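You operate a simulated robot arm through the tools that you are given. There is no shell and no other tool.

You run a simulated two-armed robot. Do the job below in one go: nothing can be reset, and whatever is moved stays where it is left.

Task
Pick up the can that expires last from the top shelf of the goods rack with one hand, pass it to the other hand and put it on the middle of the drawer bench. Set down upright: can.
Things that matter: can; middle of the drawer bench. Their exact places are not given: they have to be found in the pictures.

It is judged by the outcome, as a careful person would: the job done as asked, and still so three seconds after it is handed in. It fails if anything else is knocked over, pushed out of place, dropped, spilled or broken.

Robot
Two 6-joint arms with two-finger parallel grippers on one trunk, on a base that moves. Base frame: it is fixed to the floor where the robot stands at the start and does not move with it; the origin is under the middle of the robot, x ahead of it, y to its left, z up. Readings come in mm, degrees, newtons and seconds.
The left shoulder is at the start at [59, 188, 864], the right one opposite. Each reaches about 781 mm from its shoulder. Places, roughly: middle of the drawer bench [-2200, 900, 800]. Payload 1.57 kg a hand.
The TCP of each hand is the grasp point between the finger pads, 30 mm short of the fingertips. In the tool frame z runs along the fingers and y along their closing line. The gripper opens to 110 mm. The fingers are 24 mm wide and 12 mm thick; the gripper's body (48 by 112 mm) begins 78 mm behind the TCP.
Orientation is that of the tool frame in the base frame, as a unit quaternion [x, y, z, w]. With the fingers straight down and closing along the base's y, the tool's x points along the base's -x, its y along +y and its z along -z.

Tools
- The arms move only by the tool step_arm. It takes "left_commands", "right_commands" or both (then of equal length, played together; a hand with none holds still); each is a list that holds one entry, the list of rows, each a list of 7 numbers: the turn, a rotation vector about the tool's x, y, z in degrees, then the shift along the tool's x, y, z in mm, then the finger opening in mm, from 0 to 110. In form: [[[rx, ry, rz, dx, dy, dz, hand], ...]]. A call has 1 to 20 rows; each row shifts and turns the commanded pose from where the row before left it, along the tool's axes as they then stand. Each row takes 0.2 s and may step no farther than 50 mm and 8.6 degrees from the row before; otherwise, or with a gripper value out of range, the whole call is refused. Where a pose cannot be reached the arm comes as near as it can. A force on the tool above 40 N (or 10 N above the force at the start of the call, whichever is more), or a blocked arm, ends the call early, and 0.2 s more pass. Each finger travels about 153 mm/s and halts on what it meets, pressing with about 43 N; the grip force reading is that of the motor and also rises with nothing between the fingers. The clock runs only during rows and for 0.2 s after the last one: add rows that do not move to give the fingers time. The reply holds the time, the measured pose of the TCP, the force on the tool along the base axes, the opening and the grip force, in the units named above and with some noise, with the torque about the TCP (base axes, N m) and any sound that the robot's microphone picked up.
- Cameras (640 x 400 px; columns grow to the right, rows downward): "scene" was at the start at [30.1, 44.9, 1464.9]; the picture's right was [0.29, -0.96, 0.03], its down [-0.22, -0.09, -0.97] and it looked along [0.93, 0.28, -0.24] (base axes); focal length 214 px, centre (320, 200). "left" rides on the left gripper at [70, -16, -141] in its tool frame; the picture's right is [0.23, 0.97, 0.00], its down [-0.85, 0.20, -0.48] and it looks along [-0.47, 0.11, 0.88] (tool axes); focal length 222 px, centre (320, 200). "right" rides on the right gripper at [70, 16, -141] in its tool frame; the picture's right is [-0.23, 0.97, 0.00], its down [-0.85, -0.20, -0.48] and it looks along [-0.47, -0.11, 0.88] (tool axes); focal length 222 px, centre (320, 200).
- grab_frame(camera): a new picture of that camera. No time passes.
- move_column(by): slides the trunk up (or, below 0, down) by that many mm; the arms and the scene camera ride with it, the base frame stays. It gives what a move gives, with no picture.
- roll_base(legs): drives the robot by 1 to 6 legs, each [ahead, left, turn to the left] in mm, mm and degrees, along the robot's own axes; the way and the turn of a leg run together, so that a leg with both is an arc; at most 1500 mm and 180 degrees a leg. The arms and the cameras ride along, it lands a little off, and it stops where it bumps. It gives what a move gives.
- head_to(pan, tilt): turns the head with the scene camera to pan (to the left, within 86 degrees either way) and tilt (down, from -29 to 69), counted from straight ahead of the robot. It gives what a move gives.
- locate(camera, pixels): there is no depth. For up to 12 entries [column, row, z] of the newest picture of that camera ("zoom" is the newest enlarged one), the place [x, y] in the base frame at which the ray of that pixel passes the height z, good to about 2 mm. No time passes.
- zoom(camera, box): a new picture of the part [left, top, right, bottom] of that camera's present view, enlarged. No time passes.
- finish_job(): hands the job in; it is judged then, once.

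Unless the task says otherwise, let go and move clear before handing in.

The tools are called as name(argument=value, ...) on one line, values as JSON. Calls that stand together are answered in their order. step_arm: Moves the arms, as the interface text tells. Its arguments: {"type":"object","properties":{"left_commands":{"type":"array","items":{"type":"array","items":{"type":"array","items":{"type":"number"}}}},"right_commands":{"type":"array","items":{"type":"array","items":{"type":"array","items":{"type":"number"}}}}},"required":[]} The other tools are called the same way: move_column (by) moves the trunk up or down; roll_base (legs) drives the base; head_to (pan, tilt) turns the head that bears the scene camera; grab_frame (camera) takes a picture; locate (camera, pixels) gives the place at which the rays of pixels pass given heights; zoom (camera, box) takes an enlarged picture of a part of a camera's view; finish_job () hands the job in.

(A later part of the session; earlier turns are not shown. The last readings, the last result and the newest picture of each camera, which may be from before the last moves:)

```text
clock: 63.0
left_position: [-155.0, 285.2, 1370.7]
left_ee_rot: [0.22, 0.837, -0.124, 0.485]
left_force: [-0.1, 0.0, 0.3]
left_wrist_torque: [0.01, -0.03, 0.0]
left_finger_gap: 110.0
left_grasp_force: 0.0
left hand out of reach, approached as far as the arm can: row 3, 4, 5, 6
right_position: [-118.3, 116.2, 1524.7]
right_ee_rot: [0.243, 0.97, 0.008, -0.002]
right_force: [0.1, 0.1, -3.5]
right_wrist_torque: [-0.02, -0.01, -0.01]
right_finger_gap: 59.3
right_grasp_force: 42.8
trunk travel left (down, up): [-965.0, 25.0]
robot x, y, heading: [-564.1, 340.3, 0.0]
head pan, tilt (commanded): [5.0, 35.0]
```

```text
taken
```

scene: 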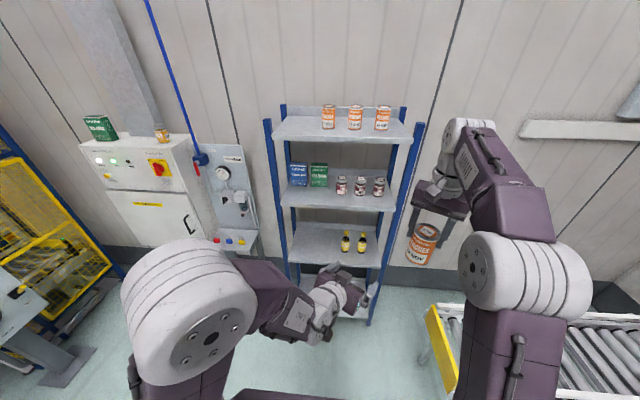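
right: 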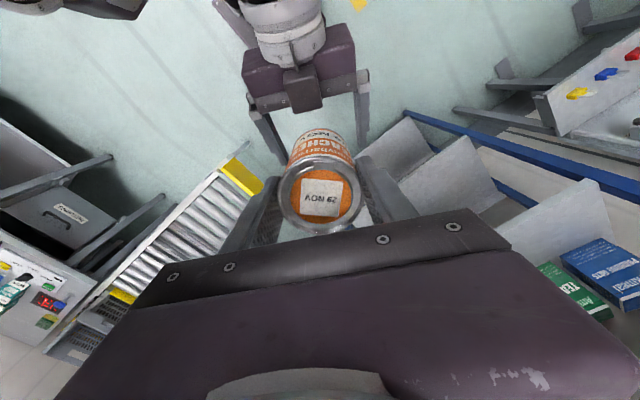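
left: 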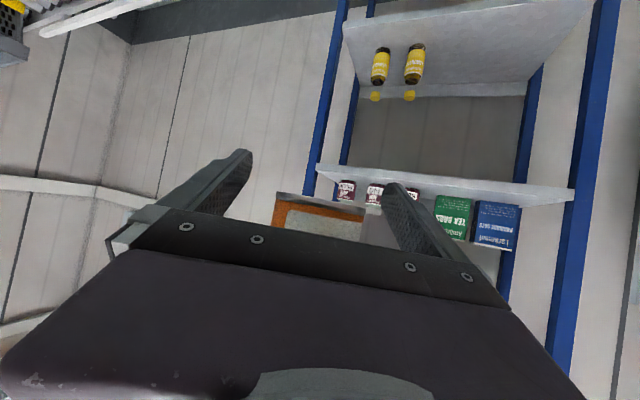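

The left arm can't fold that way while yawed. I'll undo its yaw first and then pitch it back to pointing down, now that it's well clear of the can.

step_arm(left_commands=[[[-6.5, 0, -3.75, 0, 0, 0, 110], [-6.5, 0, -3.75, 0, 0, 0, 110], [-6.5, 0, -3.75, 0, 0, 0, 110], [-6.5, 0, -3.75, 0, 0, 0, 110], [0, 0, 0, 0, 0, 0, 110]]])

grab_frame(camera="scene")

```text
clock: 64.2
left_position: [-152.3, 286.1, 1372.2]
left_ee_rot: [-0.003, 0.866, 0.002, 0.501]
left_force: [-0.1, -0.3, 0.1]
left_wrist_torque: [-0.03, 0.0, 0.01]
left_finger_gap: 110.0
left_grasp_force: 0.0
right_position: [-118.1, 115.6, 1525.5]
right_ee_rot: [0.242, 0.97, 0.009, -0.002]
right_force: [0.3, -0.1, -3.2]
right_wrist_torque: [0.02, 0.05, -0.02]
right_finger_gap: 59.3
right_grasp_force: 43.7
trunk travel left (down, up): [-965.0, 25.0]
robot x, y, heading: [-559.0, 340.0, 0.3]
head pan, tilt (commanded): [5.0, 35.0]
```

```text
taken
```

scene: 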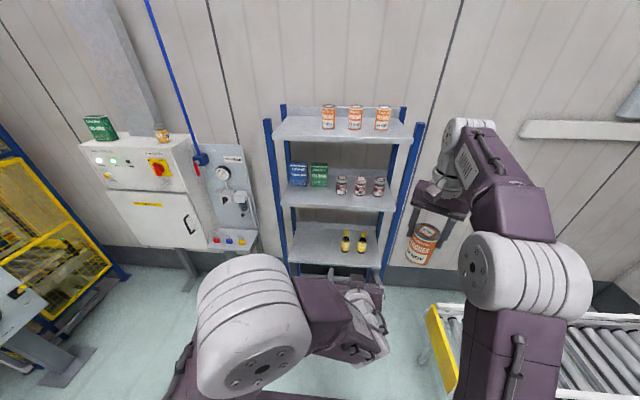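

The yaw is undone. Next I'll pitch the left hand back to pointing down while moving it left.

step_arm(left_commands=[[[0, 7.5, 0, 0, 25, 0, 110], [0, 7.5, 0, 0, 25, 0, 110], [0, 7.5, 0, 0, 25, 0, 110], [0, 7.5, 0, 0, 25, 0, 110], [0, 7.5, 0, 0, 25, 0, 110], [0, 7.5, 0, 0, 25, 0, 110], [0, 7.5, 0, 0, 25, 0, 110], [0, 7.5, 0, 0, 25, 0, 110], [0, 0, 0, 0, 30, 0, 110], [0, 0, 0, 0, 30, 0, 110], [0, 0, 0, 0, 0, 0, 110]]])

grab_frame(camera="scene")

```text
clock: 66.6
left_position: [-150.2, 546.8, 1370.9]
left_ee_rot: [-0.003, 1.0, -0.001, 0.0]
left_force: [0.1, 0.2, 0.2]
left_wrist_torque: [0.01, 0.03, 0.02]
left_finger_gap: 110.0
left_grasp_force: 0.1
right_position: [-118.0, 116.3, 1524.5]
right_ee_rot: [0.242, 0.97, 0.009, -0.002]
right_force: [-0.4, 0.0, -3.5]
right_wrist_torque: [0.01, 0.02, 0.0]
right_finger_gap: 59.4
right_grasp_force: 43.2
trunk travel left (down, up): [-965.0, 25.0]
robot x, y, heading: [-560.8, 337.8, 0.3]
head pan, tilt (commanded): [5.0, 35.0]
```

```text
taken
```

scene: 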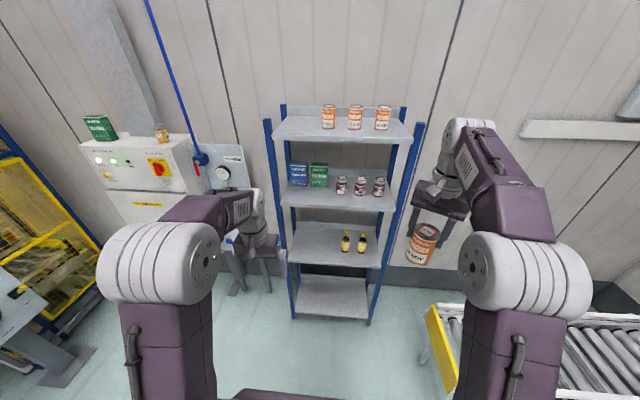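

Left hand tucked on its side. I'll straighten the right hand's yaw and draw both hands in a little for driving, and measure the conveyor end at (428,310)-(440,385).

step_arm(left_commands=[[[0, 0, 0, 30, 0, 0, 110], [0, 0, 0, 30, 0, 0, 110], [0, 0, 0, 30, 0, 0, 110], [0, 0, 0, 30, 0, 0, 110], [0, 0, 0, 0, 0, 0, 110], [0, 0, 0, 0, 0, 0, 110], [0, 0, 0, 0, 0, 0, 110], [0, 0, 0, 0, 0, 0, 110], [0, 0, 0, 0, 0, 0, 110]]], right_commands=[[[0, 0, -7.03, 0, 0, 0, 50], [0, 0, -7.03, 0, 0, 0, 50], [0, 0, -7.03, 0, 0, 0, 50], [0, 0, -7.03, 0, 0, 0, 50], [0, 0, 0, 30, 6, 0, 50], [0, 0, 0, 30, 6, 0, 50], [0, 0, 0, 30, 6, 0, 50], [0, 0, 0, 30, 6, 0, 50], [0, 0, 0, 0, 0, 0, 50]]])

locate(camera="scene", pixels=[[428, 310, 700], [428, 310, 800], [445, 390, 700], [445, 390, 600], [420, 360, 0]])

grab_frame(camera="scene")

```text
clock: 68.6
left_position: [-274.0, 549.5, 1372.3]
left_ee_rot: [-0.002, 1.0, 0.0, 0.0]
left_force: [0.5, 0.3, -0.1]
left_wrist_torque: [-0.02, 0.01, 0.03]
left_finger_gap: 110.0
left_grasp_force: 0.0
right_position: [-240.9, 138.0, 1524.6]
right_ee_rot: [-0.001, 1.0, 0.008, 0.0]
right_force: [-0.5, 0.2, -3.5]
right_wrist_torque: [0.01, 0.01, -0.02]
right_finger_gap: 59.2
right_grasp_force: 43.0
trunk travel left (down, up): [-965.0, 25.0]
robot x, y, heading: [-562.4, 336.5, 0.2]
head pan, tilt (commanded): [5.0, 35.0]
```

```text
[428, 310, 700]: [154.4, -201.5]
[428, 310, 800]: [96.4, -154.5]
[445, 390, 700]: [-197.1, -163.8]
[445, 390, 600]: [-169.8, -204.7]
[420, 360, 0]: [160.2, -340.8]
```

```text
taken
```

scene: 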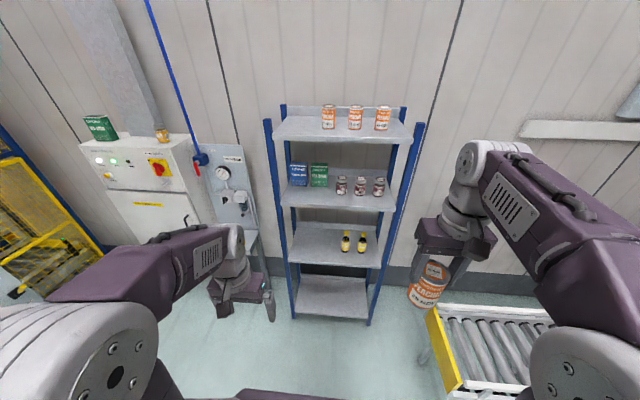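

The conveyor end is about 500 mm away and low, so turning on the spot is clear. I'll turn left to face the drawer bench and look.

roll_base(legs=[[0, 0, 80], [0, 0, 80]])

head_to(pan=0, tilt=25)

grab_frame(camera="scene")

```text
clock: 76.0
left_position: [-896.9, 219.0, 1372.3]
left_ee_rot: [0.99, -0.141, -0.001, 0.0]
left_force: [0.5, 0.3, 0.2]
left_wrist_torque: [0.01, -0.01, 0.02]
left_finger_gap: 109.7
left_grasp_force: 0.0
right_position: [-811.2, 622.7, 1525.9]
right_ee_rot: [0.99, -0.143, -0.001, 0.008]
right_force: [0.3, 0.5, -3.7]
right_wrist_torque: [-0.01, -0.01, -0.01]
right_finger_gap: 59.3
right_grasp_force: 43.8
trunk travel left (down, up): [-965.0, 25.0]
robot x, y, heading: [-560.0, 336.8, 163.4]
head pan, tilt (commanded): [5.0, 35.0]
```

```text
clock: 76.7
left_position: [-897.9, 218.4, 1372.1]
left_ee_rot: [0.99, -0.142, -0.001, 0.0]
left_force: [0.2, -0.5, -0.4]
left_wrist_torque: [0.02, 0.03, -0.01]
left_finger_gap: 110.1
left_grasp_force: 0.0
right_position: [-811.4, 622.5, 1525.7]
right_ee_rot: [0.99, -0.143, -0.001, 0.009]
right_force: [-0.9, 0.2, -3.0]
right_wrist_torque: [0.01, 0.01, -0.02]
right_finger_gap: 59.5
right_grasp_force: 43.1
trunk travel left (down, up): [-965.0, 25.0]
robot x, y, heading: [-560.9, 338.7, 163.8]
head pan, tilt (commanded): [0.0, 25.0]
```

```text
taken
```

scene: 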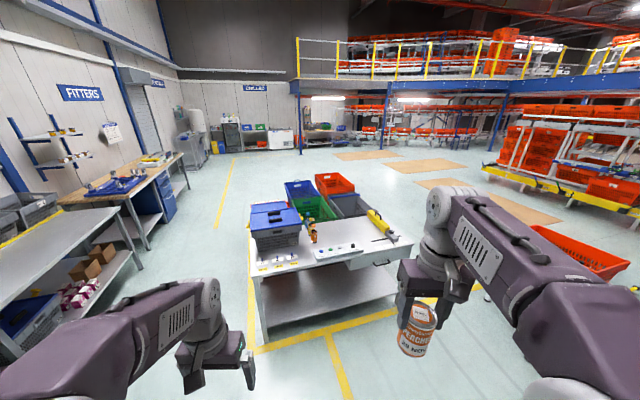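

The bench ahead, around (325,260), has a drawer at (380,258) and various items on its top. I'll zoom in and locate its corners at about z 800.

zoom(camera="scene", box=[235, 170, 427, 290])

locate(camera="scene", pixels=[[251, 278, 800], [412, 243, 800], [365, 195, 800], [325, 240, 800], [312, 240, 800], [350, 252, 800], [380, 225, 800], [275, 262, 800]])

```text
3.33 times, centred on (331, 230) of scene
```

zoom: 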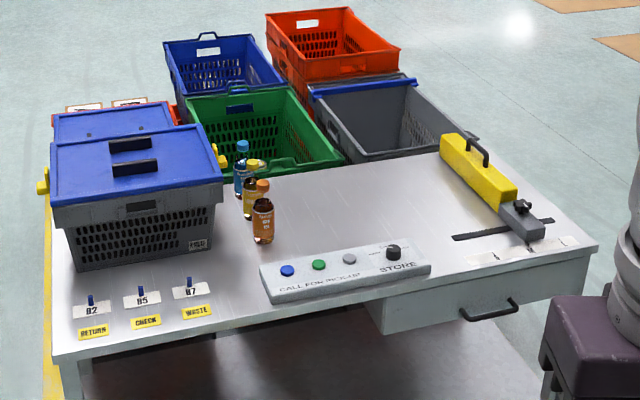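

```text
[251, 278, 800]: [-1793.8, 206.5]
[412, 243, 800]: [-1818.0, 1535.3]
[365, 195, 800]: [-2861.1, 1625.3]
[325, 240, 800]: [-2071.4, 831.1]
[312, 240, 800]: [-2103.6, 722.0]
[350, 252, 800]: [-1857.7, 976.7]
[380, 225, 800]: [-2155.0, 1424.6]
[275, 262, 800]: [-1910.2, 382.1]
```

The bench's front edge runs along x≈−1800 from y≈206 to 1535, so the middle is about (−2200,880). The top is free there, with bottles to the left of the middle and a call-button box in front of it. I'll turn to face it squarely and drive closer, stopping well short.

roll_base(legs=[[0, 0, 16.2], [0, -380, 0], [600, 0, 0]])

head_to(pan=-5, tilt=40)

grab_frame(camera="scene")

```text
clock: 83.1
left_position: [-1439.2, 539.8, 1371.5]
left_ee_rot: [1.0, -0.009, -0.002, -0.001]
left_force: [-0.2, -0.2, -0.7]
left_wrist_torque: [0.0, 0.02, 0.02]
left_finger_gap: 110.1
left_grasp_force: 0.0
right_position: [-1462.7, 949.7, 1526.3]
right_ee_rot: [1.0, -0.011, -0.002, 0.009]
right_force: [0.0, 0.2, -3.1]
right_wrist_torque: [0.01, 0.0, -0.02]
right_finger_gap: 59.2
right_grasp_force: 43.0
trunk travel left (down, up): [-965.0, 25.0]
robot x, y, heading: [-1145.6, 745.9, 178.8]
head pan, tilt (commanded): [0.0, 25.0]
```

```text
clock: 83.8
left_position: [-1440.2, 538.5, 1371.5]
left_ee_rot: [1.0, -0.009, -0.001, 0.0]
left_force: [-0.3, 0.8, 0.1]
left_wrist_torque: [0.01, 0.02, -0.02]
left_finger_gap: 109.9
left_grasp_force: 0.0
right_position: [-1465.7, 950.6, 1526.0]
right_ee_rot: [1.0, -0.011, -0.001, 0.008]
right_force: [0.0, -0.8, -3.9]
right_wrist_torque: [-0.02, 0.01, 0.01]
right_finger_gap: 59.1
right_grasp_force: 43.5
trunk travel left (down, up): [-965.0, 25.0]
robot x, y, heading: [-1148.0, 744.9, 178.9]
head pan, tilt (commanded): [-5.0, 40.0]
```

```text
taken
```

scene: 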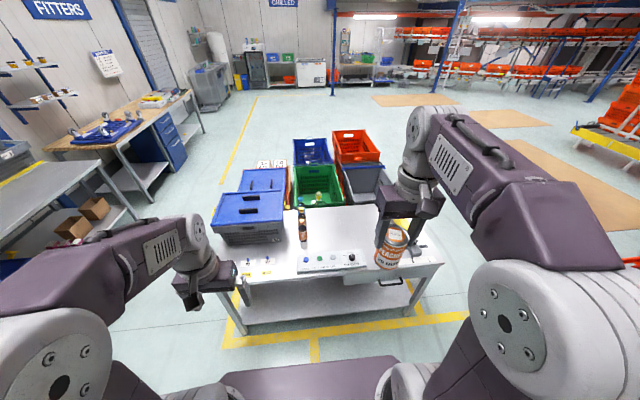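

Now the bench is close. I'll zoom in and locate its corners again from here, to triangulate its height and middle.

zoom(camera="scene", box=[200, 170, 456, 330])

```text
2.50 times, centred on (328, 250) of scene
```

zoom: 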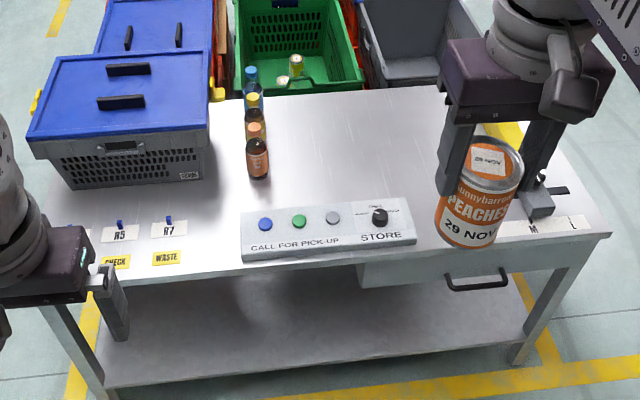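

locate(camera="zoom", pixels=[[612, 235, 800], [260, 178, 800], [260, 178, 850], [330, 93, 800], [430, 86, 800], [200, 276, 800], [40, 302, 800], [243, 240, 800], [413, 228, 800], [345, 165, 800], [345, 165, 850], [560, 198, 800]])

```text
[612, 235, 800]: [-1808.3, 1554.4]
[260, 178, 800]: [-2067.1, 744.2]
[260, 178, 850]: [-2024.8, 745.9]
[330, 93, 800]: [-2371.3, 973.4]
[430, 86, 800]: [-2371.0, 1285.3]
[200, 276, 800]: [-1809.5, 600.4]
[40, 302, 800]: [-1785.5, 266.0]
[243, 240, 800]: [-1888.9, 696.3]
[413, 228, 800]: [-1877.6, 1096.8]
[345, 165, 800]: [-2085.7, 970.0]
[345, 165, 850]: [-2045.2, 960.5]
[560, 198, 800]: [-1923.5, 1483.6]
```

The bench top spans about x −1808 to −2371 and y 230 to 1554 at z≈800, which puts its middle at about (−2090,885). I'll check how close the base can get by looking straight down at its front edge.

head_to(pan=0, tilt=69)

grab_frame(camera="scene")

```text
clock: 84.8
left_position: [-1441.7, 540.0, 1371.1]
left_ee_rot: [1.0, -0.009, 0.0, 0.0]
left_force: [0.1, 0.1, -0.1]
left_wrist_torque: [-0.02, -0.03, -0.03]
left_finger_gap: 110.2
left_grasp_force: 0.1
right_position: [-1465.7, 950.5, 1526.3]
right_ee_rot: [1.0, -0.01, 0.0, 0.008]
right_force: [-0.2, -0.7, -2.8]
right_wrist_torque: [0.01, -0.03, 0.02]
right_finger_gap: 59.3
right_grasp_force: 43.2
trunk travel left (down, up): [-965.0, 25.0]
robot x, y, heading: [-1146.7, 741.3, 178.6]
head pan, tilt (commanded): [0.0, 68.8]
```

```text
taken
```

scene: 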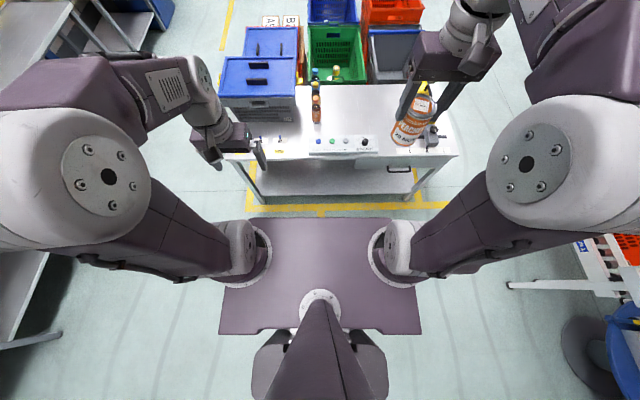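

The torso plate hides the base. But the base stood about 360 mm from the rack's front at the start without touching, so stopping at x≈−1440 keeps a safe gap to the bench. I'll lower the trunk 300 mm, then drive forward and shift so the right shoulder faces the bench's middle.

move_column(by=-300)

roll_base(legs=[[0, 60, 1.3], [200, 0, 0]])

head_to(pan=0, tilt=60)

grab_frame(camera="scene")

```text
clock: 87.8
left_position: [-1441.6, 539.6, 1071.1]
left_ee_rot: [1.0, -0.008, -0.001, 0.0]
left_force: [-0.8, -0.3, -0.4]
left_wrist_torque: [-0.03, -0.01, 0.04]
left_finger_gap: 110.1
left_grasp_force: 0.2
right_position: [-1464.9, 948.9, 1224.7]
right_ee_rot: [1.0, -0.01, 0.0, 0.008]
right_force: [-0.1, 0.0, -3.0]
right_wrist_torque: [0.0, -0.08, -0.01]
right_finger_gap: 59.2
right_grasp_force: 43.0
trunk travel left (down, up): [-665.0, 325.0]
robot x, y, heading: [-1149.4, 741.4, 178.6]
head pan, tilt (commanded): [0.0, 68.8]
```

```text
clock: 89.9
left_position: [-1633.8, 471.4, 1072.0]
left_ee_rot: [1.0, 0.004, -0.001, 0.0]
left_force: [-0.6, 0.2, -0.7]
left_wrist_torque: [0.03, -0.01, 0.0]
left_finger_gap: 110.1
left_grasp_force: 0.0
right_position: [-1668.4, 881.0, 1225.8]
right_ee_rot: [1.0, 0.002, -0.001, 0.009]
right_force: [0.2, -0.5, -2.7]
right_wrist_torque: [-0.02, 0.01, -0.02]
right_finger_gap: 59.7
right_grasp_force: 42.9
trunk travel left (down, up): [-665.0, 325.0]
robot x, y, heading: [-1344.7, 680.5, -179.7]
head pan, tilt (commanded): [0.0, 68.8]
```

```text
clock: 90.6
left_position: [-1635.0, 470.3, 1071.5]
left_ee_rot: [1.0, 0.003, 0.0, 0.0]
left_force: [-0.5, 0.3, -1.2]
left_wrist_torque: [0.0, 0.0, -0.03]
left_finger_gap: 110.0
left_grasp_force: 0.1
right_position: [-1670.1, 880.4, 1225.4]
right_ee_rot: [1.0, 0.002, -0.001, 0.009]
right_force: [0.3, -0.6, -3.4]
right_wrist_torque: [0.03, -0.04, 0.02]
right_finger_gap: 59.3
right_grasp_force: 42.6
trunk travel left (down, up): [-665.0, 325.0]
robot x, y, heading: [-1345.6, 680.1, -179.8]
head pan, tilt (commanded): [0.0, 60.0]
```

```text
taken
```

scene: 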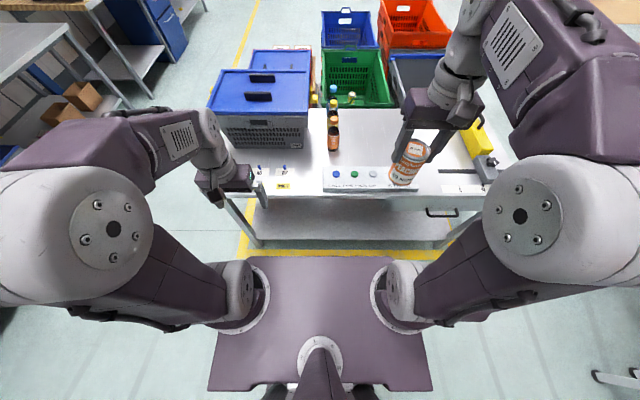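

The robot is at x −1345 facing the bench, and the can is at (−1670,880). I'll zoom in on the bench to refine the middle and its edges.

zoom(camera="scene", box=[205, 60, 525, 260])

```text
2.00 times, centred on (365, 160) of scene
```

zoom: 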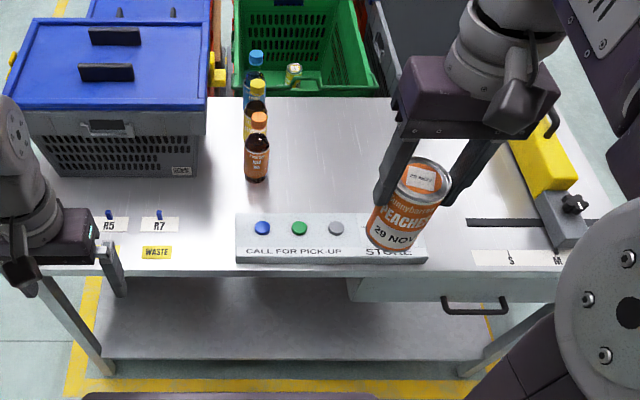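

locate(camera="zoom", pixels=[[257, 181, 800], [257, 181, 780], [257, 181, 820], [300, 97, 800], [365, 97, 800], [200, 268, 800], [340, 272, 800], [237, 245, 800], [425, 240, 800], [105, 362, 200], [490, 350, 200], [45, 268, 800]])

```text
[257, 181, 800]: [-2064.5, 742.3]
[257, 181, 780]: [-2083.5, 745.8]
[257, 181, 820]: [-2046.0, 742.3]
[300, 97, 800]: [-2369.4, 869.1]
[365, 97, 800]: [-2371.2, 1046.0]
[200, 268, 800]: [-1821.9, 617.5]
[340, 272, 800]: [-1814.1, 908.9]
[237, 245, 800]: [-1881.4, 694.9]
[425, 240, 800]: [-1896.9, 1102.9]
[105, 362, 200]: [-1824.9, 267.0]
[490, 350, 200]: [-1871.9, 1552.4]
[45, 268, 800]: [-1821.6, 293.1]
```

Both views agree: the bench top is at z≈800, its front edge at x≈−1815, its back edge at x≈−2370, and its middle at about (−2095,890). The bottles are at y≈743 and the call box reaches back only to x≈−1960, so the middle is free. I'll drive forward the last 95 mm.

roll_base(legs=[[95, 0, 0]])

step_arm(right_commands=[[[0, 0, 0, -40, 0, 5, 50], [0, 0, 0, -40, 0, 5, 50], [0, 0, 0, -40, 0, 5, 50], [0, 0, 0, -40, 0, 5, 50], [0, 0, 0, -40, 0, 5, 50], [0, 0, 0, 0, 0, 0, 50]]])

grab_frame(camera="scene")

grab_frame(camera="right")

```text
clock: 91.7
left_position: [-1727.9, 470.4, 1071.0]
left_ee_rot: [1.0, 0.003, -0.001, 0.0]
left_force: [0.5, -0.5, -0.1]
left_wrist_torque: [-0.01, -0.02, -0.01]
left_finger_gap: 110.3
left_grasp_force: 0.2
right_position: [-1760.8, 880.6, 1225.7]
right_ee_rot: [1.0, 0.001, 0.0, 0.008]
right_force: [-0.5, -0.2, -3.4]
right_wrist_torque: [0.0, 0.0, 0.03]
right_finger_gap: 59.3
right_grasp_force: 43.2
trunk travel left (down, up): [-665.0, 325.0]
robot x, y, heading: [-1440.3, 680.5, -179.7]
head pan, tilt (commanded): [0.0, 60.0]
```

```text
clock: 93.1
left_position: [-1726.4, 471.3, 1072.1]
left_ee_rot: [1.0, 0.003, 0.0, 0.0]
left_force: [0.6, 0.1, 0.5]
left_wrist_torque: [0.01, 0.03, -0.01]
left_finger_gap: 110.0
left_grasp_force: 0.0
right_position: [-1939.3, 880.1, 1203.8]
right_ee_rot: [1.0, 0.001, -0.001, 0.008]
right_force: [0.1, 0.3, -2.9]
right_wrist_torque: [0.03, 0.01, -0.02]
right_finger_gap: 59.3
right_grasp_force: 43.0
right hand out of reach, approached as far as the arm can: row 5
trunk travel left (down, up): [-665.0, 325.0]
robot x, y, heading: [-1440.8, 682.0, -179.8]
head pan, tilt (commanded): [0.0, 60.0]
```

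```text
taken
```

scene: 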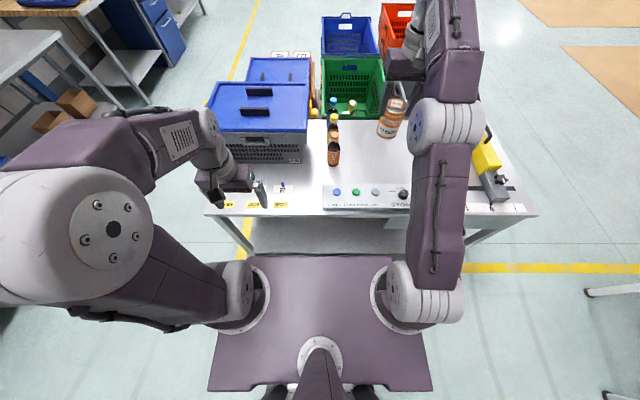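

```text
taken
```

right: 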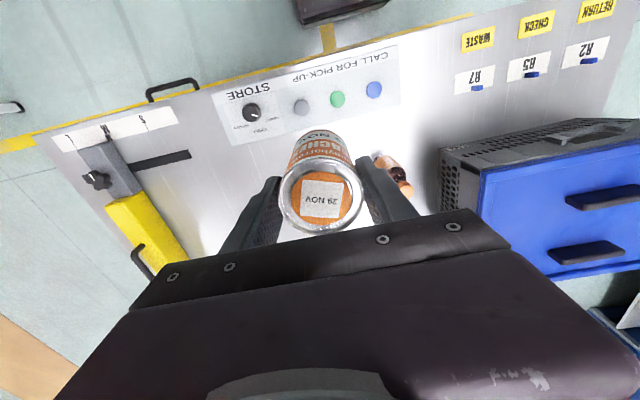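

The right arm is at its limit at this height, and it'll reach further when lower. The dark panel at the top of the right picture, about (340,10), is the robot's own base, so I'll look with the left camera to judge the base's gap to the bench.

grab_frame(camera="left")

```text
taken
```

left: 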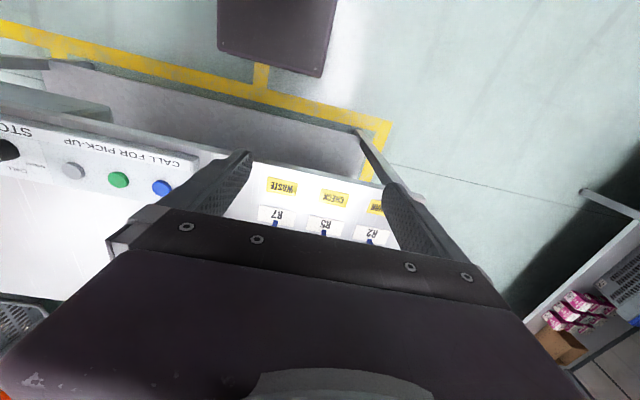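

locate(camera="left", pixels=[[322, 77, 200], [322, 77, 300], [322, 77, 400], [218, 50, 200], [218, 50, 300], [218, 50, 400], [365, 135, 200], [365, 135, 100], [200, 90, 200], [262, 62, 0], [385, 122, 0]])

locate(camera="right", pixels=[[302, 22, 200], [302, 22, 300], [302, 22, 400], [388, 5, 200], [388, 5, 300], [388, 5, 400]])

zoom(camera="left", box=[160, 0, 416, 160])

zoom(camera="right", box=[240, 0, 448, 130])

```text
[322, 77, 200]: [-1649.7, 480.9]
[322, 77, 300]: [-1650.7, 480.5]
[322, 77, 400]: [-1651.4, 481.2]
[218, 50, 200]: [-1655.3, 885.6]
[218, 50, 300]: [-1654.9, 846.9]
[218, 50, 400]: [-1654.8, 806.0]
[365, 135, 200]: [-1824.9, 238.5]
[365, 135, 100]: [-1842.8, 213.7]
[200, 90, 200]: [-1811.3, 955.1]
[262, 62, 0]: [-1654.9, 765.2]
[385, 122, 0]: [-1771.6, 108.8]
```

```text
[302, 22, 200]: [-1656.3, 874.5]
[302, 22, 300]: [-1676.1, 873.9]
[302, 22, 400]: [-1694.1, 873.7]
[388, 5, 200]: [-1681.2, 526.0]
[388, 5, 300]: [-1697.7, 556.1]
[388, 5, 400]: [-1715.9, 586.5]
```

```text
2.50 times, centred on (288, 80) of left
```

zoom: 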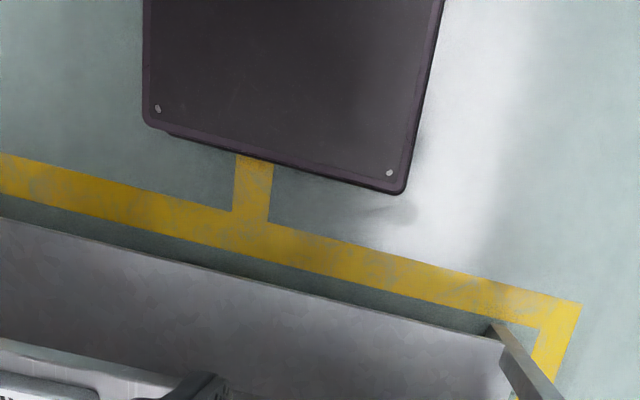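

```text
3.08 times, centred on (344, 65) of right
```

zoom: 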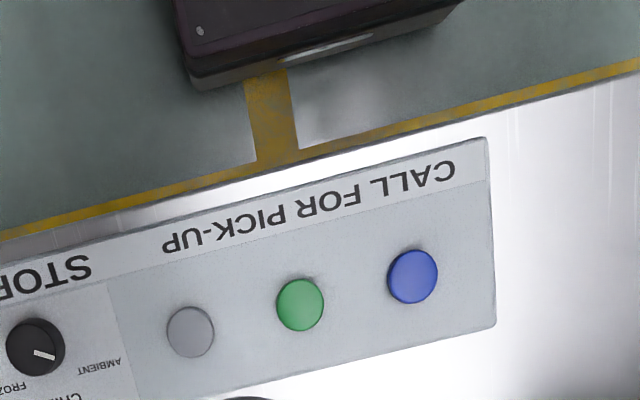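

The base front is at x≈−1651 and the bench's lower shelf at x≈−1815, a gap of about 160 mm. I can safely creep forward another 90 mm, with the can held high over the bench.

roll_base(legs=[[88, 0, 0]])

grab_frame(camera="right")

grab_frame(camera="scene")

```text
clock: 94.2
left_position: [-1816.1, 471.4, 1072.0]
left_ee_rot: [1.0, 0.003, -0.001, 0.0]
left_force: [0.3, -0.2, 0.0]
left_wrist_torque: [-0.03, 0.0, -0.01]
left_finger_gap: 110.0
left_grasp_force: 0.0
right_position: [-2029.6, 880.2, 1203.1]
right_ee_rot: [1.0, 0.002, -0.001, 0.008]
right_force: [0.0, -0.6, -3.6]
right_wrist_torque: [0.02, -0.03, -0.01]
right_finger_gap: 59.0
right_grasp_force: 42.9
trunk travel left (down, up): [-665.0, 325.0]
robot x, y, heading: [-1530.7, 681.6, -179.9]
head pan, tilt (commanded): [0.0, 60.0]
```

```text
taken
```

right: 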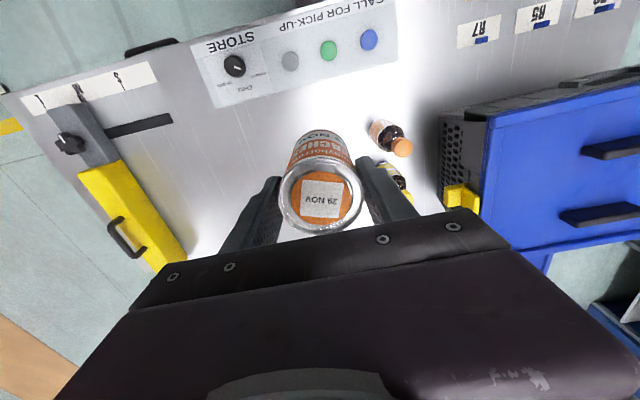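

```text
taken
```

scene: 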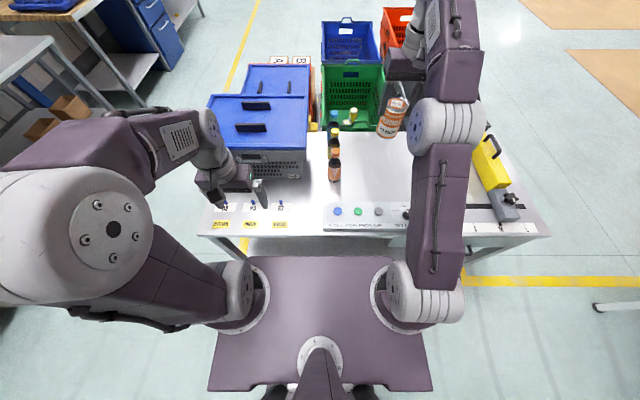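

Now the whole bench is in view, with front corners at about (200,236) and (549,237). I'll locate the corners and edges once more to fix the middle.

zoom(camera="scene", box=[190, 90, 350, 250])

zoom(camera="scene", box=[340, 90, 560, 250])

locate(camera="scene", pixels=[[199, 235, 800], [549, 236, 800], [334, 182, 800], [334, 155, 800], [320, 130, 800], [370, 131, 800], [480, 105, 800]])

```text
2.50 times, centred on (270, 170) of scene
```

zoom: 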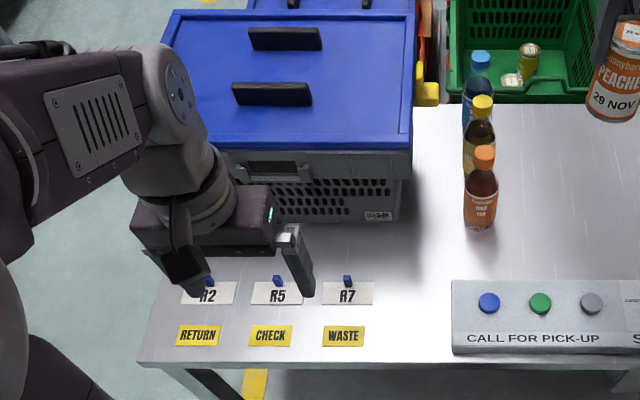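

```text
2.50 times, centred on (450, 170) of scene
```

zoom: 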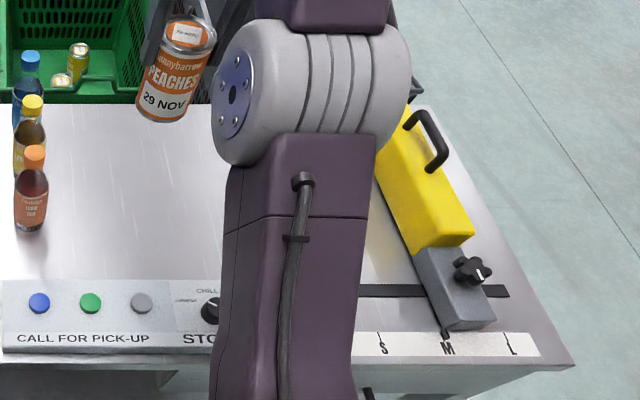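

```text
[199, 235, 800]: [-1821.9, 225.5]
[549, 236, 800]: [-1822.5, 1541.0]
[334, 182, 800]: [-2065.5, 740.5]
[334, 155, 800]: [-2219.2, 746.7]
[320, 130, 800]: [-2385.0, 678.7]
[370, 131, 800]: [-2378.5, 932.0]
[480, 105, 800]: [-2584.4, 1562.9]
```

The corners give a bench top of about 1337 × 558 mm with its middle at (−2099,883), which is free of items. I'll lower the right hand, move the can over that point and level it, staying about 160 mm above the surface.

step_arm(right_commands=[[[0.23, 0, 0, 0, 0, 30, 50], [0.23, 0, 0, 0, 0, 30, 50], [0.23, 0, 0, 0, 0, 30, 50], [0.23, 0, 0, -17.5, -1, 15, 50], [0, 0, 0, -17.5, -1, 15, 50], [0, 0, 0, -17.5, -1, 15, 50], [0, 0, 0, -17.5, -1, 15, 50], [0, 0, 0, 0, 0, 0, 50]]])

grab_frame(camera="right")

grab_frame(camera="scene")

```text
clock: 96.0
left_position: [-1816.3, 469.2, 1072.5]
left_ee_rot: [1.0, 0.004, 0.0, 0.0]
left_force: [-0.2, -0.2, 0.1]
left_wrist_torque: [-0.02, -0.03, 0.01]
left_finger_gap: 109.9
left_grasp_force: 0.0
right_position: [-2101.5, 882.7, 1051.9]
right_ee_rot: [1.0, 0.002, -0.002, 0.001]
right_force: [0.0, 0.5, -3.2]
right_wrist_torque: [0.01, 0.0, -0.01]
right_finger_gap: 59.4
right_grasp_force: 42.8
trunk travel left (down, up): [-665.0, 325.0]
robot x, y, heading: [-1527.1, 687.1, -179.9]
head pan, tilt (commanded): [0.0, 60.0]
```

```text
taken
```

right: 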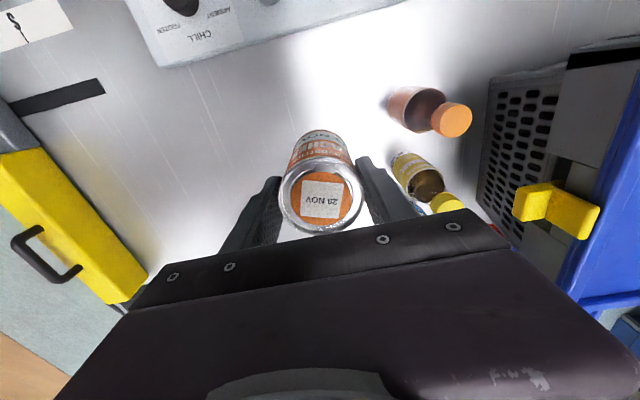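

```text
taken
```

scene: 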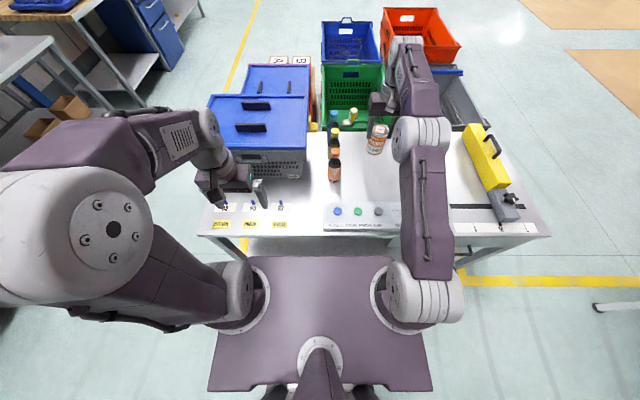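

The can is upright over the bench's middle at (−2101,883), and the nearest bottle is about 110 mm to the side. I'll lower it to a few centimetres above the surface.

step_arm(right_commands=[[[0, 0, 0, 0, 0, 25, 50], [0, 0, 0, 0, 0, 25, 50], [0, 0, 0, 0, 0, 25, 50], [0, 0, 0, 0, 0, 25, 50], [0, 0, 0, 0, 0, 20, 50], [0, 0, 0, 0, 0, 0, 50]]])

zoom(camera="scene", box=[300, 90, 460, 190])

grab_frame(camera="right")

```text
clock: 97.4
left_position: [-1817.6, 469.9, 1071.7]
left_ee_rot: [1.0, 0.004, -0.001, 0.0]
left_force: [0.6, -0.2, -0.4]
left_wrist_torque: [-0.03, -0.02, 0.02]
left_finger_gap: 109.9
left_grasp_force: 0.1
right_position: [-2101.0, 882.2, 931.5]
right_ee_rot: [1.0, 0.002, 0.0, 0.001]
right_force: [-1.2, -0.4, -2.8]
right_wrist_torque: [0.02, -0.03, -0.02]
right_finger_gap: 59.2
right_grasp_force: 43.6
trunk travel left (down, up): [-665.0, 325.0]
robot x, y, heading: [-1526.3, 679.2, -179.7]
head pan, tilt (commanded): [0.0, 60.0]
```

```text
4.00 times, centred on (380, 140) of scene
```

zoom: 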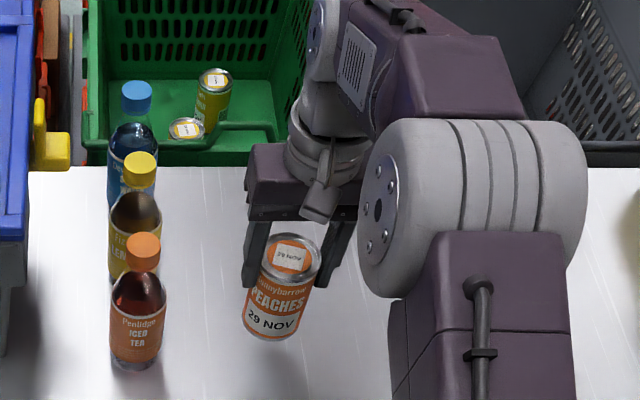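

```text
taken
```

right: 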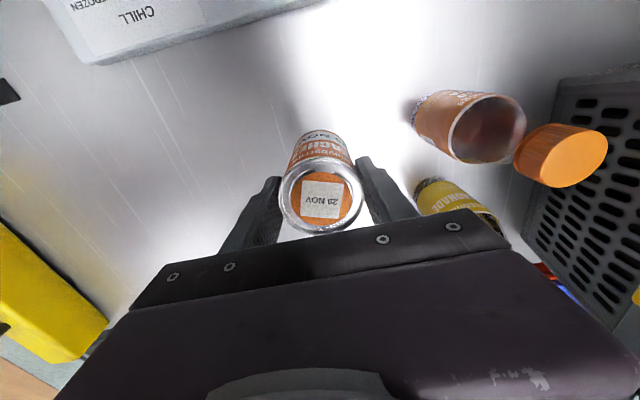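

About 40 mm to go. I'll lower 26 mm and then creep down in small steps, watching the force.

step_arm(right_commands=[[[0, 0, 0, 0, 0, 10, 50], [0, 0, 0, 0, 0, 10, 50], [0, 0, 0, 0, 0, 6, 50], [0, 0, 0, 0, 0, 0, 50]]])

step_arm(right_commands=[[[0, 0, 0, 0, 0, 3, 50], [0, 0, 0, 0, 0, 2, 50], [0, 0, 0, 0, 0, 0, 50]]])

zoom(camera="scene", box=[300, 90, 460, 190])

```text
clock: 98.4
left_position: [-1816.5, 470.6, 1070.9]
left_ee_rot: [1.0, 0.004, 0.0, 0.0]
left_force: [0.3, 0.4, 0.0]
left_wrist_torque: [0.01, 0.03, 0.04]
left_finger_gap: 109.8
left_grasp_force: 0.0
right_position: [-2101.3, 880.7, 905.7]
right_ee_rot: [1.0, 0.001, 0.0, 0.001]
right_force: [0.5, -0.1, -3.2]
right_wrist_torque: [0.02, -0.01, -0.01]
right_finger_gap: 59.1
right_grasp_force: 42.9
trunk travel left (down, up): [-665.0, 325.0]
robot x, y, heading: [-1527.5, 680.6, -179.9]
head pan, tilt (commanded): [0.0, 60.0]
```

```text
clock: 99.2
left_position: [-1815.8, 470.1, 1071.8]
left_ee_rot: [1.0, 0.003, -0.001, 0.0]
left_force: [0.2, 0.4, -0.5]
left_wrist_torque: [0.0, -0.01, 0.03]
left_finger_gap: 110.0
left_grasp_force: 0.1
right_position: [-2101.1, 881.7, 902.4]
right_ee_rot: [1.0, 0.001, 0.0, 0.0]
right_force: [-0.3, -0.5, -2.9]
right_wrist_torque: [0.01, 0.01, -0.01]
right_finger_gap: 59.4
right_grasp_force: 43.2
trunk travel left (down, up): [-665.0, 325.0]
robot x, y, heading: [-1531.2, 683.7, -179.9]
head pan, tilt (commanded): [0.0, 60.0]
```

```text
4.00 times, centred on (380, 140) of scene
```

zoom: 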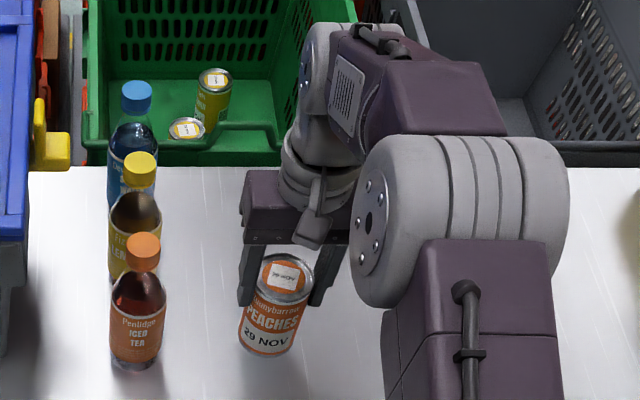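

No contact yet at 902 (−2.9 N, just the weight). I'll keep creeping down.

step_arm(right_commands=[[[0, 0, 0, 0, 0, 2, 50], [0, 0, 0, 0, 0, 2, 50], [0, 0, 0, 0, 0, 0, 50]]])

step_arm(right_commands=[[[0, 0, 0, 0, 0, 2, 50], [0, 0, 0, 0, 0, 1, 50], [0, 0, 0, 0, 0, 0, 50]]])

```text
clock: 100.0
left_position: [-1816.6, 470.9, 1071.5]
left_ee_rot: [1.0, 0.003, -0.001, 0.0]
left_force: [0.1, -0.2, 0.4]
left_wrist_torque: [-0.01, -0.01, 0.04]
left_finger_gap: 109.9
left_grasp_force: 0.0
right_position: [-2100.9, 882.1, 896.8]
right_ee_rot: [1.0, 0.001, 0.0, 0.001]
right_force: [0.1, -0.3, -2.7]
right_wrist_torque: [-0.04, -0.03, 0.02]
right_finger_gap: 59.3
right_grasp_force: 42.6
trunk travel left (down, up): [-665.0, 325.0]
robot x, y, heading: [-1530.4, 681.6, -180.0]
head pan, tilt (commanded): [0.0, 60.0]
```

```text
clock: 100.8
left_position: [-1816.6, 470.4, 1072.3]
left_ee_rot: [1.0, 0.003, -0.001, 0.0]
left_force: [-0.7, 0.1, 0.0]
left_wrist_torque: [0.01, -0.01, -0.02]
left_finger_gap: 109.8
left_grasp_force: 0.1
right_position: [-2099.9, 882.6, 894.1]
right_ee_rot: [1.0, 0.002, 0.0, 0.0]
right_force: [0.1, 0.9, -3.1]
right_wrist_torque: [0.0, -0.02, -0.03]
right_finger_gap: 59.1
right_grasp_force: 42.6
trunk travel left (down, up): [-665.0, 325.0]
robot x, y, heading: [-1529.3, 681.7, -179.9]
head pan, tilt (commanded): [0.0, 60.0]
```

Still hanging free at 894. I'll go on in 1–2 mm steps.

step_arm(right_commands=[[[0, 0, 0, 0, 0, 1, 50], [0, 0, 0, 0, 0, 1, 50], [0, 0, 0, 0, 0, 0, 50]]])

step_arm(right_commands=[[[0, 0, 0, 0, 0, 1, 50], [0, 0, 0, 0, 0, 1, 50], [0, 0, 0, 0, 0, 0, 50]]])

```text
clock: 101.6
left_position: [-1816.4, 470.3, 1071.5]
left_ee_rot: [1.0, 0.004, 0.0, 0.0]
left_force: [-0.2, -0.3, 0.9]
left_wrist_torque: [-0.03, -0.01, 0.0]
left_finger_gap: 110.1
left_grasp_force: 0.0
right_position: [-2100.9, 881.5, 892.3]
right_ee_rot: [1.0, 0.003, 0.001, 0.001]
right_force: [0.2, -0.3, -2.9]
right_wrist_torque: [-0.01, -0.04, -0.01]
right_finger_gap: 59.4
right_grasp_force: 42.4
trunk travel left (down, up): [-665.0, 325.0]
robot x, y, heading: [-1528.0, 679.4, -179.6]
head pan, tilt (commanded): [0.0, 60.0]
```

```text
clock: 102.4
left_position: [-1817.4, 470.0, 1072.4]
left_ee_rot: [1.0, 0.003, -0.002, 0.0]
left_force: [0.2, -0.4, 1.1]
left_wrist_torque: [-0.02, -0.02, -0.01]
left_finger_gap: 110.0
left_grasp_force: 0.0
right_position: [-2099.6, 882.8, 891.0]
right_ee_rot: [1.0, 0.001, 0.001, 0.001]
right_force: [-0.3, 0.4, -3.6]
right_wrist_torque: [0.02, 0.02, 0.01]
right_finger_gap: 59.0
right_grasp_force: 42.7
trunk travel left (down, up): [-665.0, 325.0]
robot x, y, heading: [-1527.4, 683.0, -179.9]
head pan, tilt (commanded): [0.0, 60.0]
```

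No contact yet at 891. I'll check the gap visually and keep stepping down.

step_arm(right_commands=[[[0, 0, 0, 0, 0, 1.5, 50], [0, 0, 0, 0, 0, 1.5, 50], [0, 0, 0, 0, 0, 0, 50]]])

zoom(camera="scene", box=[345, 140, 409, 180])

```text
clock: 103.2
left_position: [-1816.6, 470.2, 1071.4]
left_ee_rot: [1.0, 0.004, -0.001, -0.001]
left_force: [0.2, 0.0, 0.0]
left_wrist_torque: [0.0, 0.01, -0.03]
left_finger_gap: 110.1
left_grasp_force: 0.0
right_position: [-2099.4, 882.5, 886.5]
right_ee_rot: [1.0, 0.002, 0.0, 0.001]
right_force: [0.1, -0.5, -3.0]
right_wrist_torque: [-0.02, -0.04, 0.0]
right_finger_gap: 59.4
right_grasp_force: 42.8
trunk travel left (down, up): [-665.0, 325.0]
robot x, y, heading: [-1527.1, 679.6, -179.5]
head pan, tilt (commanded): [0.0, 60.0]
```

```text
10.00 times, centred on (377, 160) of scene
```

zoom: 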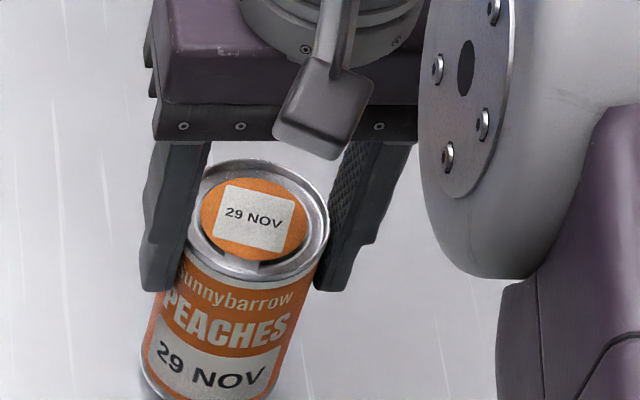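

step_arm(right_commands=[[[0, 0, 0, 0, 0, 1.5, 50], [0, 0, 0, 0, 0, 1.5, 50], [0, 0, 0, 0, 0, 0, 50]]])

zoom(camera="scene", box=[335, 150, 399, 190])

```text
clock: 104.0
left_position: [-1815.2, 470.0, 1071.3]
left_ee_rot: [1.0, 0.005, -0.001, 0.0]
left_force: [-0.5, 0.6, -0.1]
left_wrist_torque: [-0.01, -0.02, 0.01]
left_finger_gap: 110.1
left_grasp_force: 0.1
right_position: [-2099.9, 882.4, 885.6]
right_ee_rot: [1.0, 0.001, 0.001, 0.001]
right_force: [-0.6, -0.6, -2.6]
right_wrist_torque: [-0.01, -0.04, -0.01]
right_finger_gap: 59.2
right_grasp_force: 43.5
trunk travel left (down, up): [-665.0, 325.0]
robot x, y, heading: [-1527.2, 678.3, -179.9]
head pan, tilt (commanded): [0.0, 60.0]
```

```text
10.00 times, centred on (367, 170) of scene
```

zoom: 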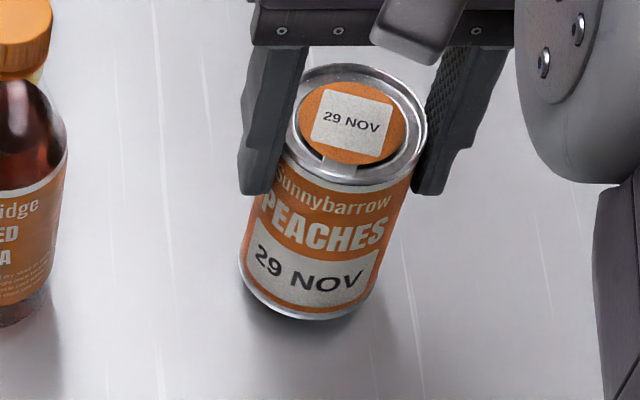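

locate(camera="zoom", pixels=[[300, 320, 780], [300, 320, 790], [300, 320, 800], [365, 125, 880], [365, 125, 890]])

step_arm(right_commands=[[[0, 0, 0, 0, 0, 1.5, 50], [0, 0, 0, 0, 0, 1.5, 50], [0, 0, 0, 0, 0, 0, 50]]])

```text
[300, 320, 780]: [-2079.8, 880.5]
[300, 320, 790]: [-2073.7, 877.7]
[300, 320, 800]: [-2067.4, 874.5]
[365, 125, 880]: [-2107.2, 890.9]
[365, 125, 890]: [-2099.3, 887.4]
```

```text
clock: 104.8
left_position: [-1815.4, 470.5, 1071.9]
left_ee_rot: [1.0, 0.004, -0.001, 0.0]
left_force: [0.5, -0.5, 0.5]
left_wrist_torque: [0.0, -0.01, 0.01]
left_finger_gap: 109.6
left_grasp_force: 0.0
right_position: [-2100.9, 883.3, 881.8]
right_ee_rot: [1.0, 0.001, 0.0, 0.001]
right_force: [0.4, -0.3, -3.4]
right_wrist_torque: [0.02, -0.02, 0.03]
right_finger_gap: 59.4
right_grasp_force: 43.1
trunk travel left (down, up): [-665.0, 325.0]
robot x, y, heading: [-1527.9, 682.9, -180.0]
head pan, tilt (commanded): [0.0, 60.0]
```

Still only the can's weight at 882. I'll continue down in small steps.

step_arm(right_commands=[[[0, 0, 0, 0, 0, 1.5, 50], [0, 0, 0, 0, 0, 1.5, 50], [0, 0, 0, 0, 0, 0, 50]]])

step_arm(right_commands=[[[0, 0, 0, 0, 0, 1, 50], [0, 0, 0, 0, 0, 1, 50], [0, 0, 0, 0, 0, 0, 50]]])

zoom(camera="scene", box=[335, 150, 399, 190])

```text
clock: 105.6
left_position: [-1817.1, 469.5, 1072.2]
left_ee_rot: [1.0, 0.004, -0.001, 0.001]
left_force: [0.5, -0.1, -1.1]
left_wrist_torque: [0.03, -0.02, -0.01]
left_finger_gap: 110.3
left_grasp_force: 0.1
right_position: [-2102.6, 881.7, 879.0]
right_ee_rot: [1.0, 0.002, 0.0, 0.001]
right_force: [-1.4, -0.3, -3.7]
right_wrist_torque: [-0.01, 0.0, -0.01]
right_finger_gap: 59.3
right_grasp_force: 42.8
trunk travel left (down, up): [-665.0, 325.0]
robot x, y, heading: [-1527.6, 681.5, -180.0]
head pan, tilt (commanded): [0.0, 60.0]
```

```text
clock: 106.4
left_position: [-1816.5, 470.2, 1072.6]
left_ee_rot: [1.0, 0.004, -0.001, 0.001]
left_force: [-0.3, -0.4, 0.4]
left_wrist_torque: [0.07, -0.02, 0.03]
left_finger_gap: 110.1
left_grasp_force: 0.2
right_position: [-2100.4, 881.0, 877.4]
right_ee_rot: [1.0, 0.003, 0.0, 0.0]
right_force: [-0.5, -0.2, -4.1]
right_wrist_torque: [-0.03, -0.03, -0.02]
right_finger_gap: 59.3
right_grasp_force: 42.4
trunk travel left (down, up): [-665.0, 325.0]
robot x, y, heading: [-1527.8, 681.3, -179.7]
head pan, tilt (commanded): [0.0, 60.0]
```

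```text
10.00 times, centred on (367, 170) of scene
```

zoom: 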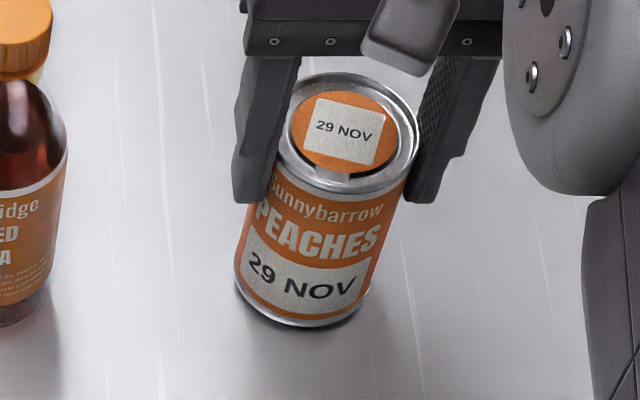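

The contact shadow under the can is tightening, and it's nearly down. I'll continue in 1 mm steps.

step_arm(right_commands=[[[0, 0, 0, 0, 0, 1, 50], [0, 0, 0, 0, 0, 1, 50], [0, 0, 0, 0, 0, 0, 50]]])

step_arm(right_commands=[[[0, 0, 0, 0, 0, 1, 50], [0, 0, 0, 0, 0, 1, 50], [0, 0, 0, 0, 0, 0, 50]]])

```text
clock: 107.2
left_position: [-1815.7, 469.4, 1072.2]
left_ee_rot: [1.0, 0.003, -0.002, 0.0]
left_force: [-0.1, -0.5, -0.4]
left_wrist_torque: [0.03, 0.01, 0.05]
left_finger_gap: 109.9
left_grasp_force: 0.0
right_position: [-2100.5, 882.4, 874.7]
right_ee_rot: [1.0, 0.001, 0.0, 0.001]
right_force: [0.2, 0.3, -3.6]
right_wrist_torque: [0.03, 0.01, 0.01]
right_finger_gap: 59.6
right_grasp_force: 43.6
trunk travel left (down, up): [-665.0, 325.0]
robot x, y, heading: [-1531.4, 678.5, -179.7]
head pan, tilt (commanded): [0.0, 60.0]
```

```text
clock: 108.0
left_position: [-1815.9, 471.2, 1071.4]
left_ee_rot: [1.0, 0.004, -0.001, 0.0]
left_force: [-0.7, -0.2, -0.4]
left_wrist_torque: [0.03, 0.01, 0.03]
left_finger_gap: 110.1
left_grasp_force: 0.0
right_position: [-2101.0, 881.7, 872.8]
right_ee_rot: [1.0, 0.001, 0.0, 0.001]
right_force: [0.0, -0.5, -3.1]
right_wrist_torque: [0.06, 0.04, 0.01]
right_finger_gap: 59.2
right_grasp_force: 43.0
trunk travel left (down, up): [-665.0, 325.0]
robot x, y, heading: [-1531.6, 680.4, -180.0]
head pan, tilt (commanded): [0.0, 60.0]
```

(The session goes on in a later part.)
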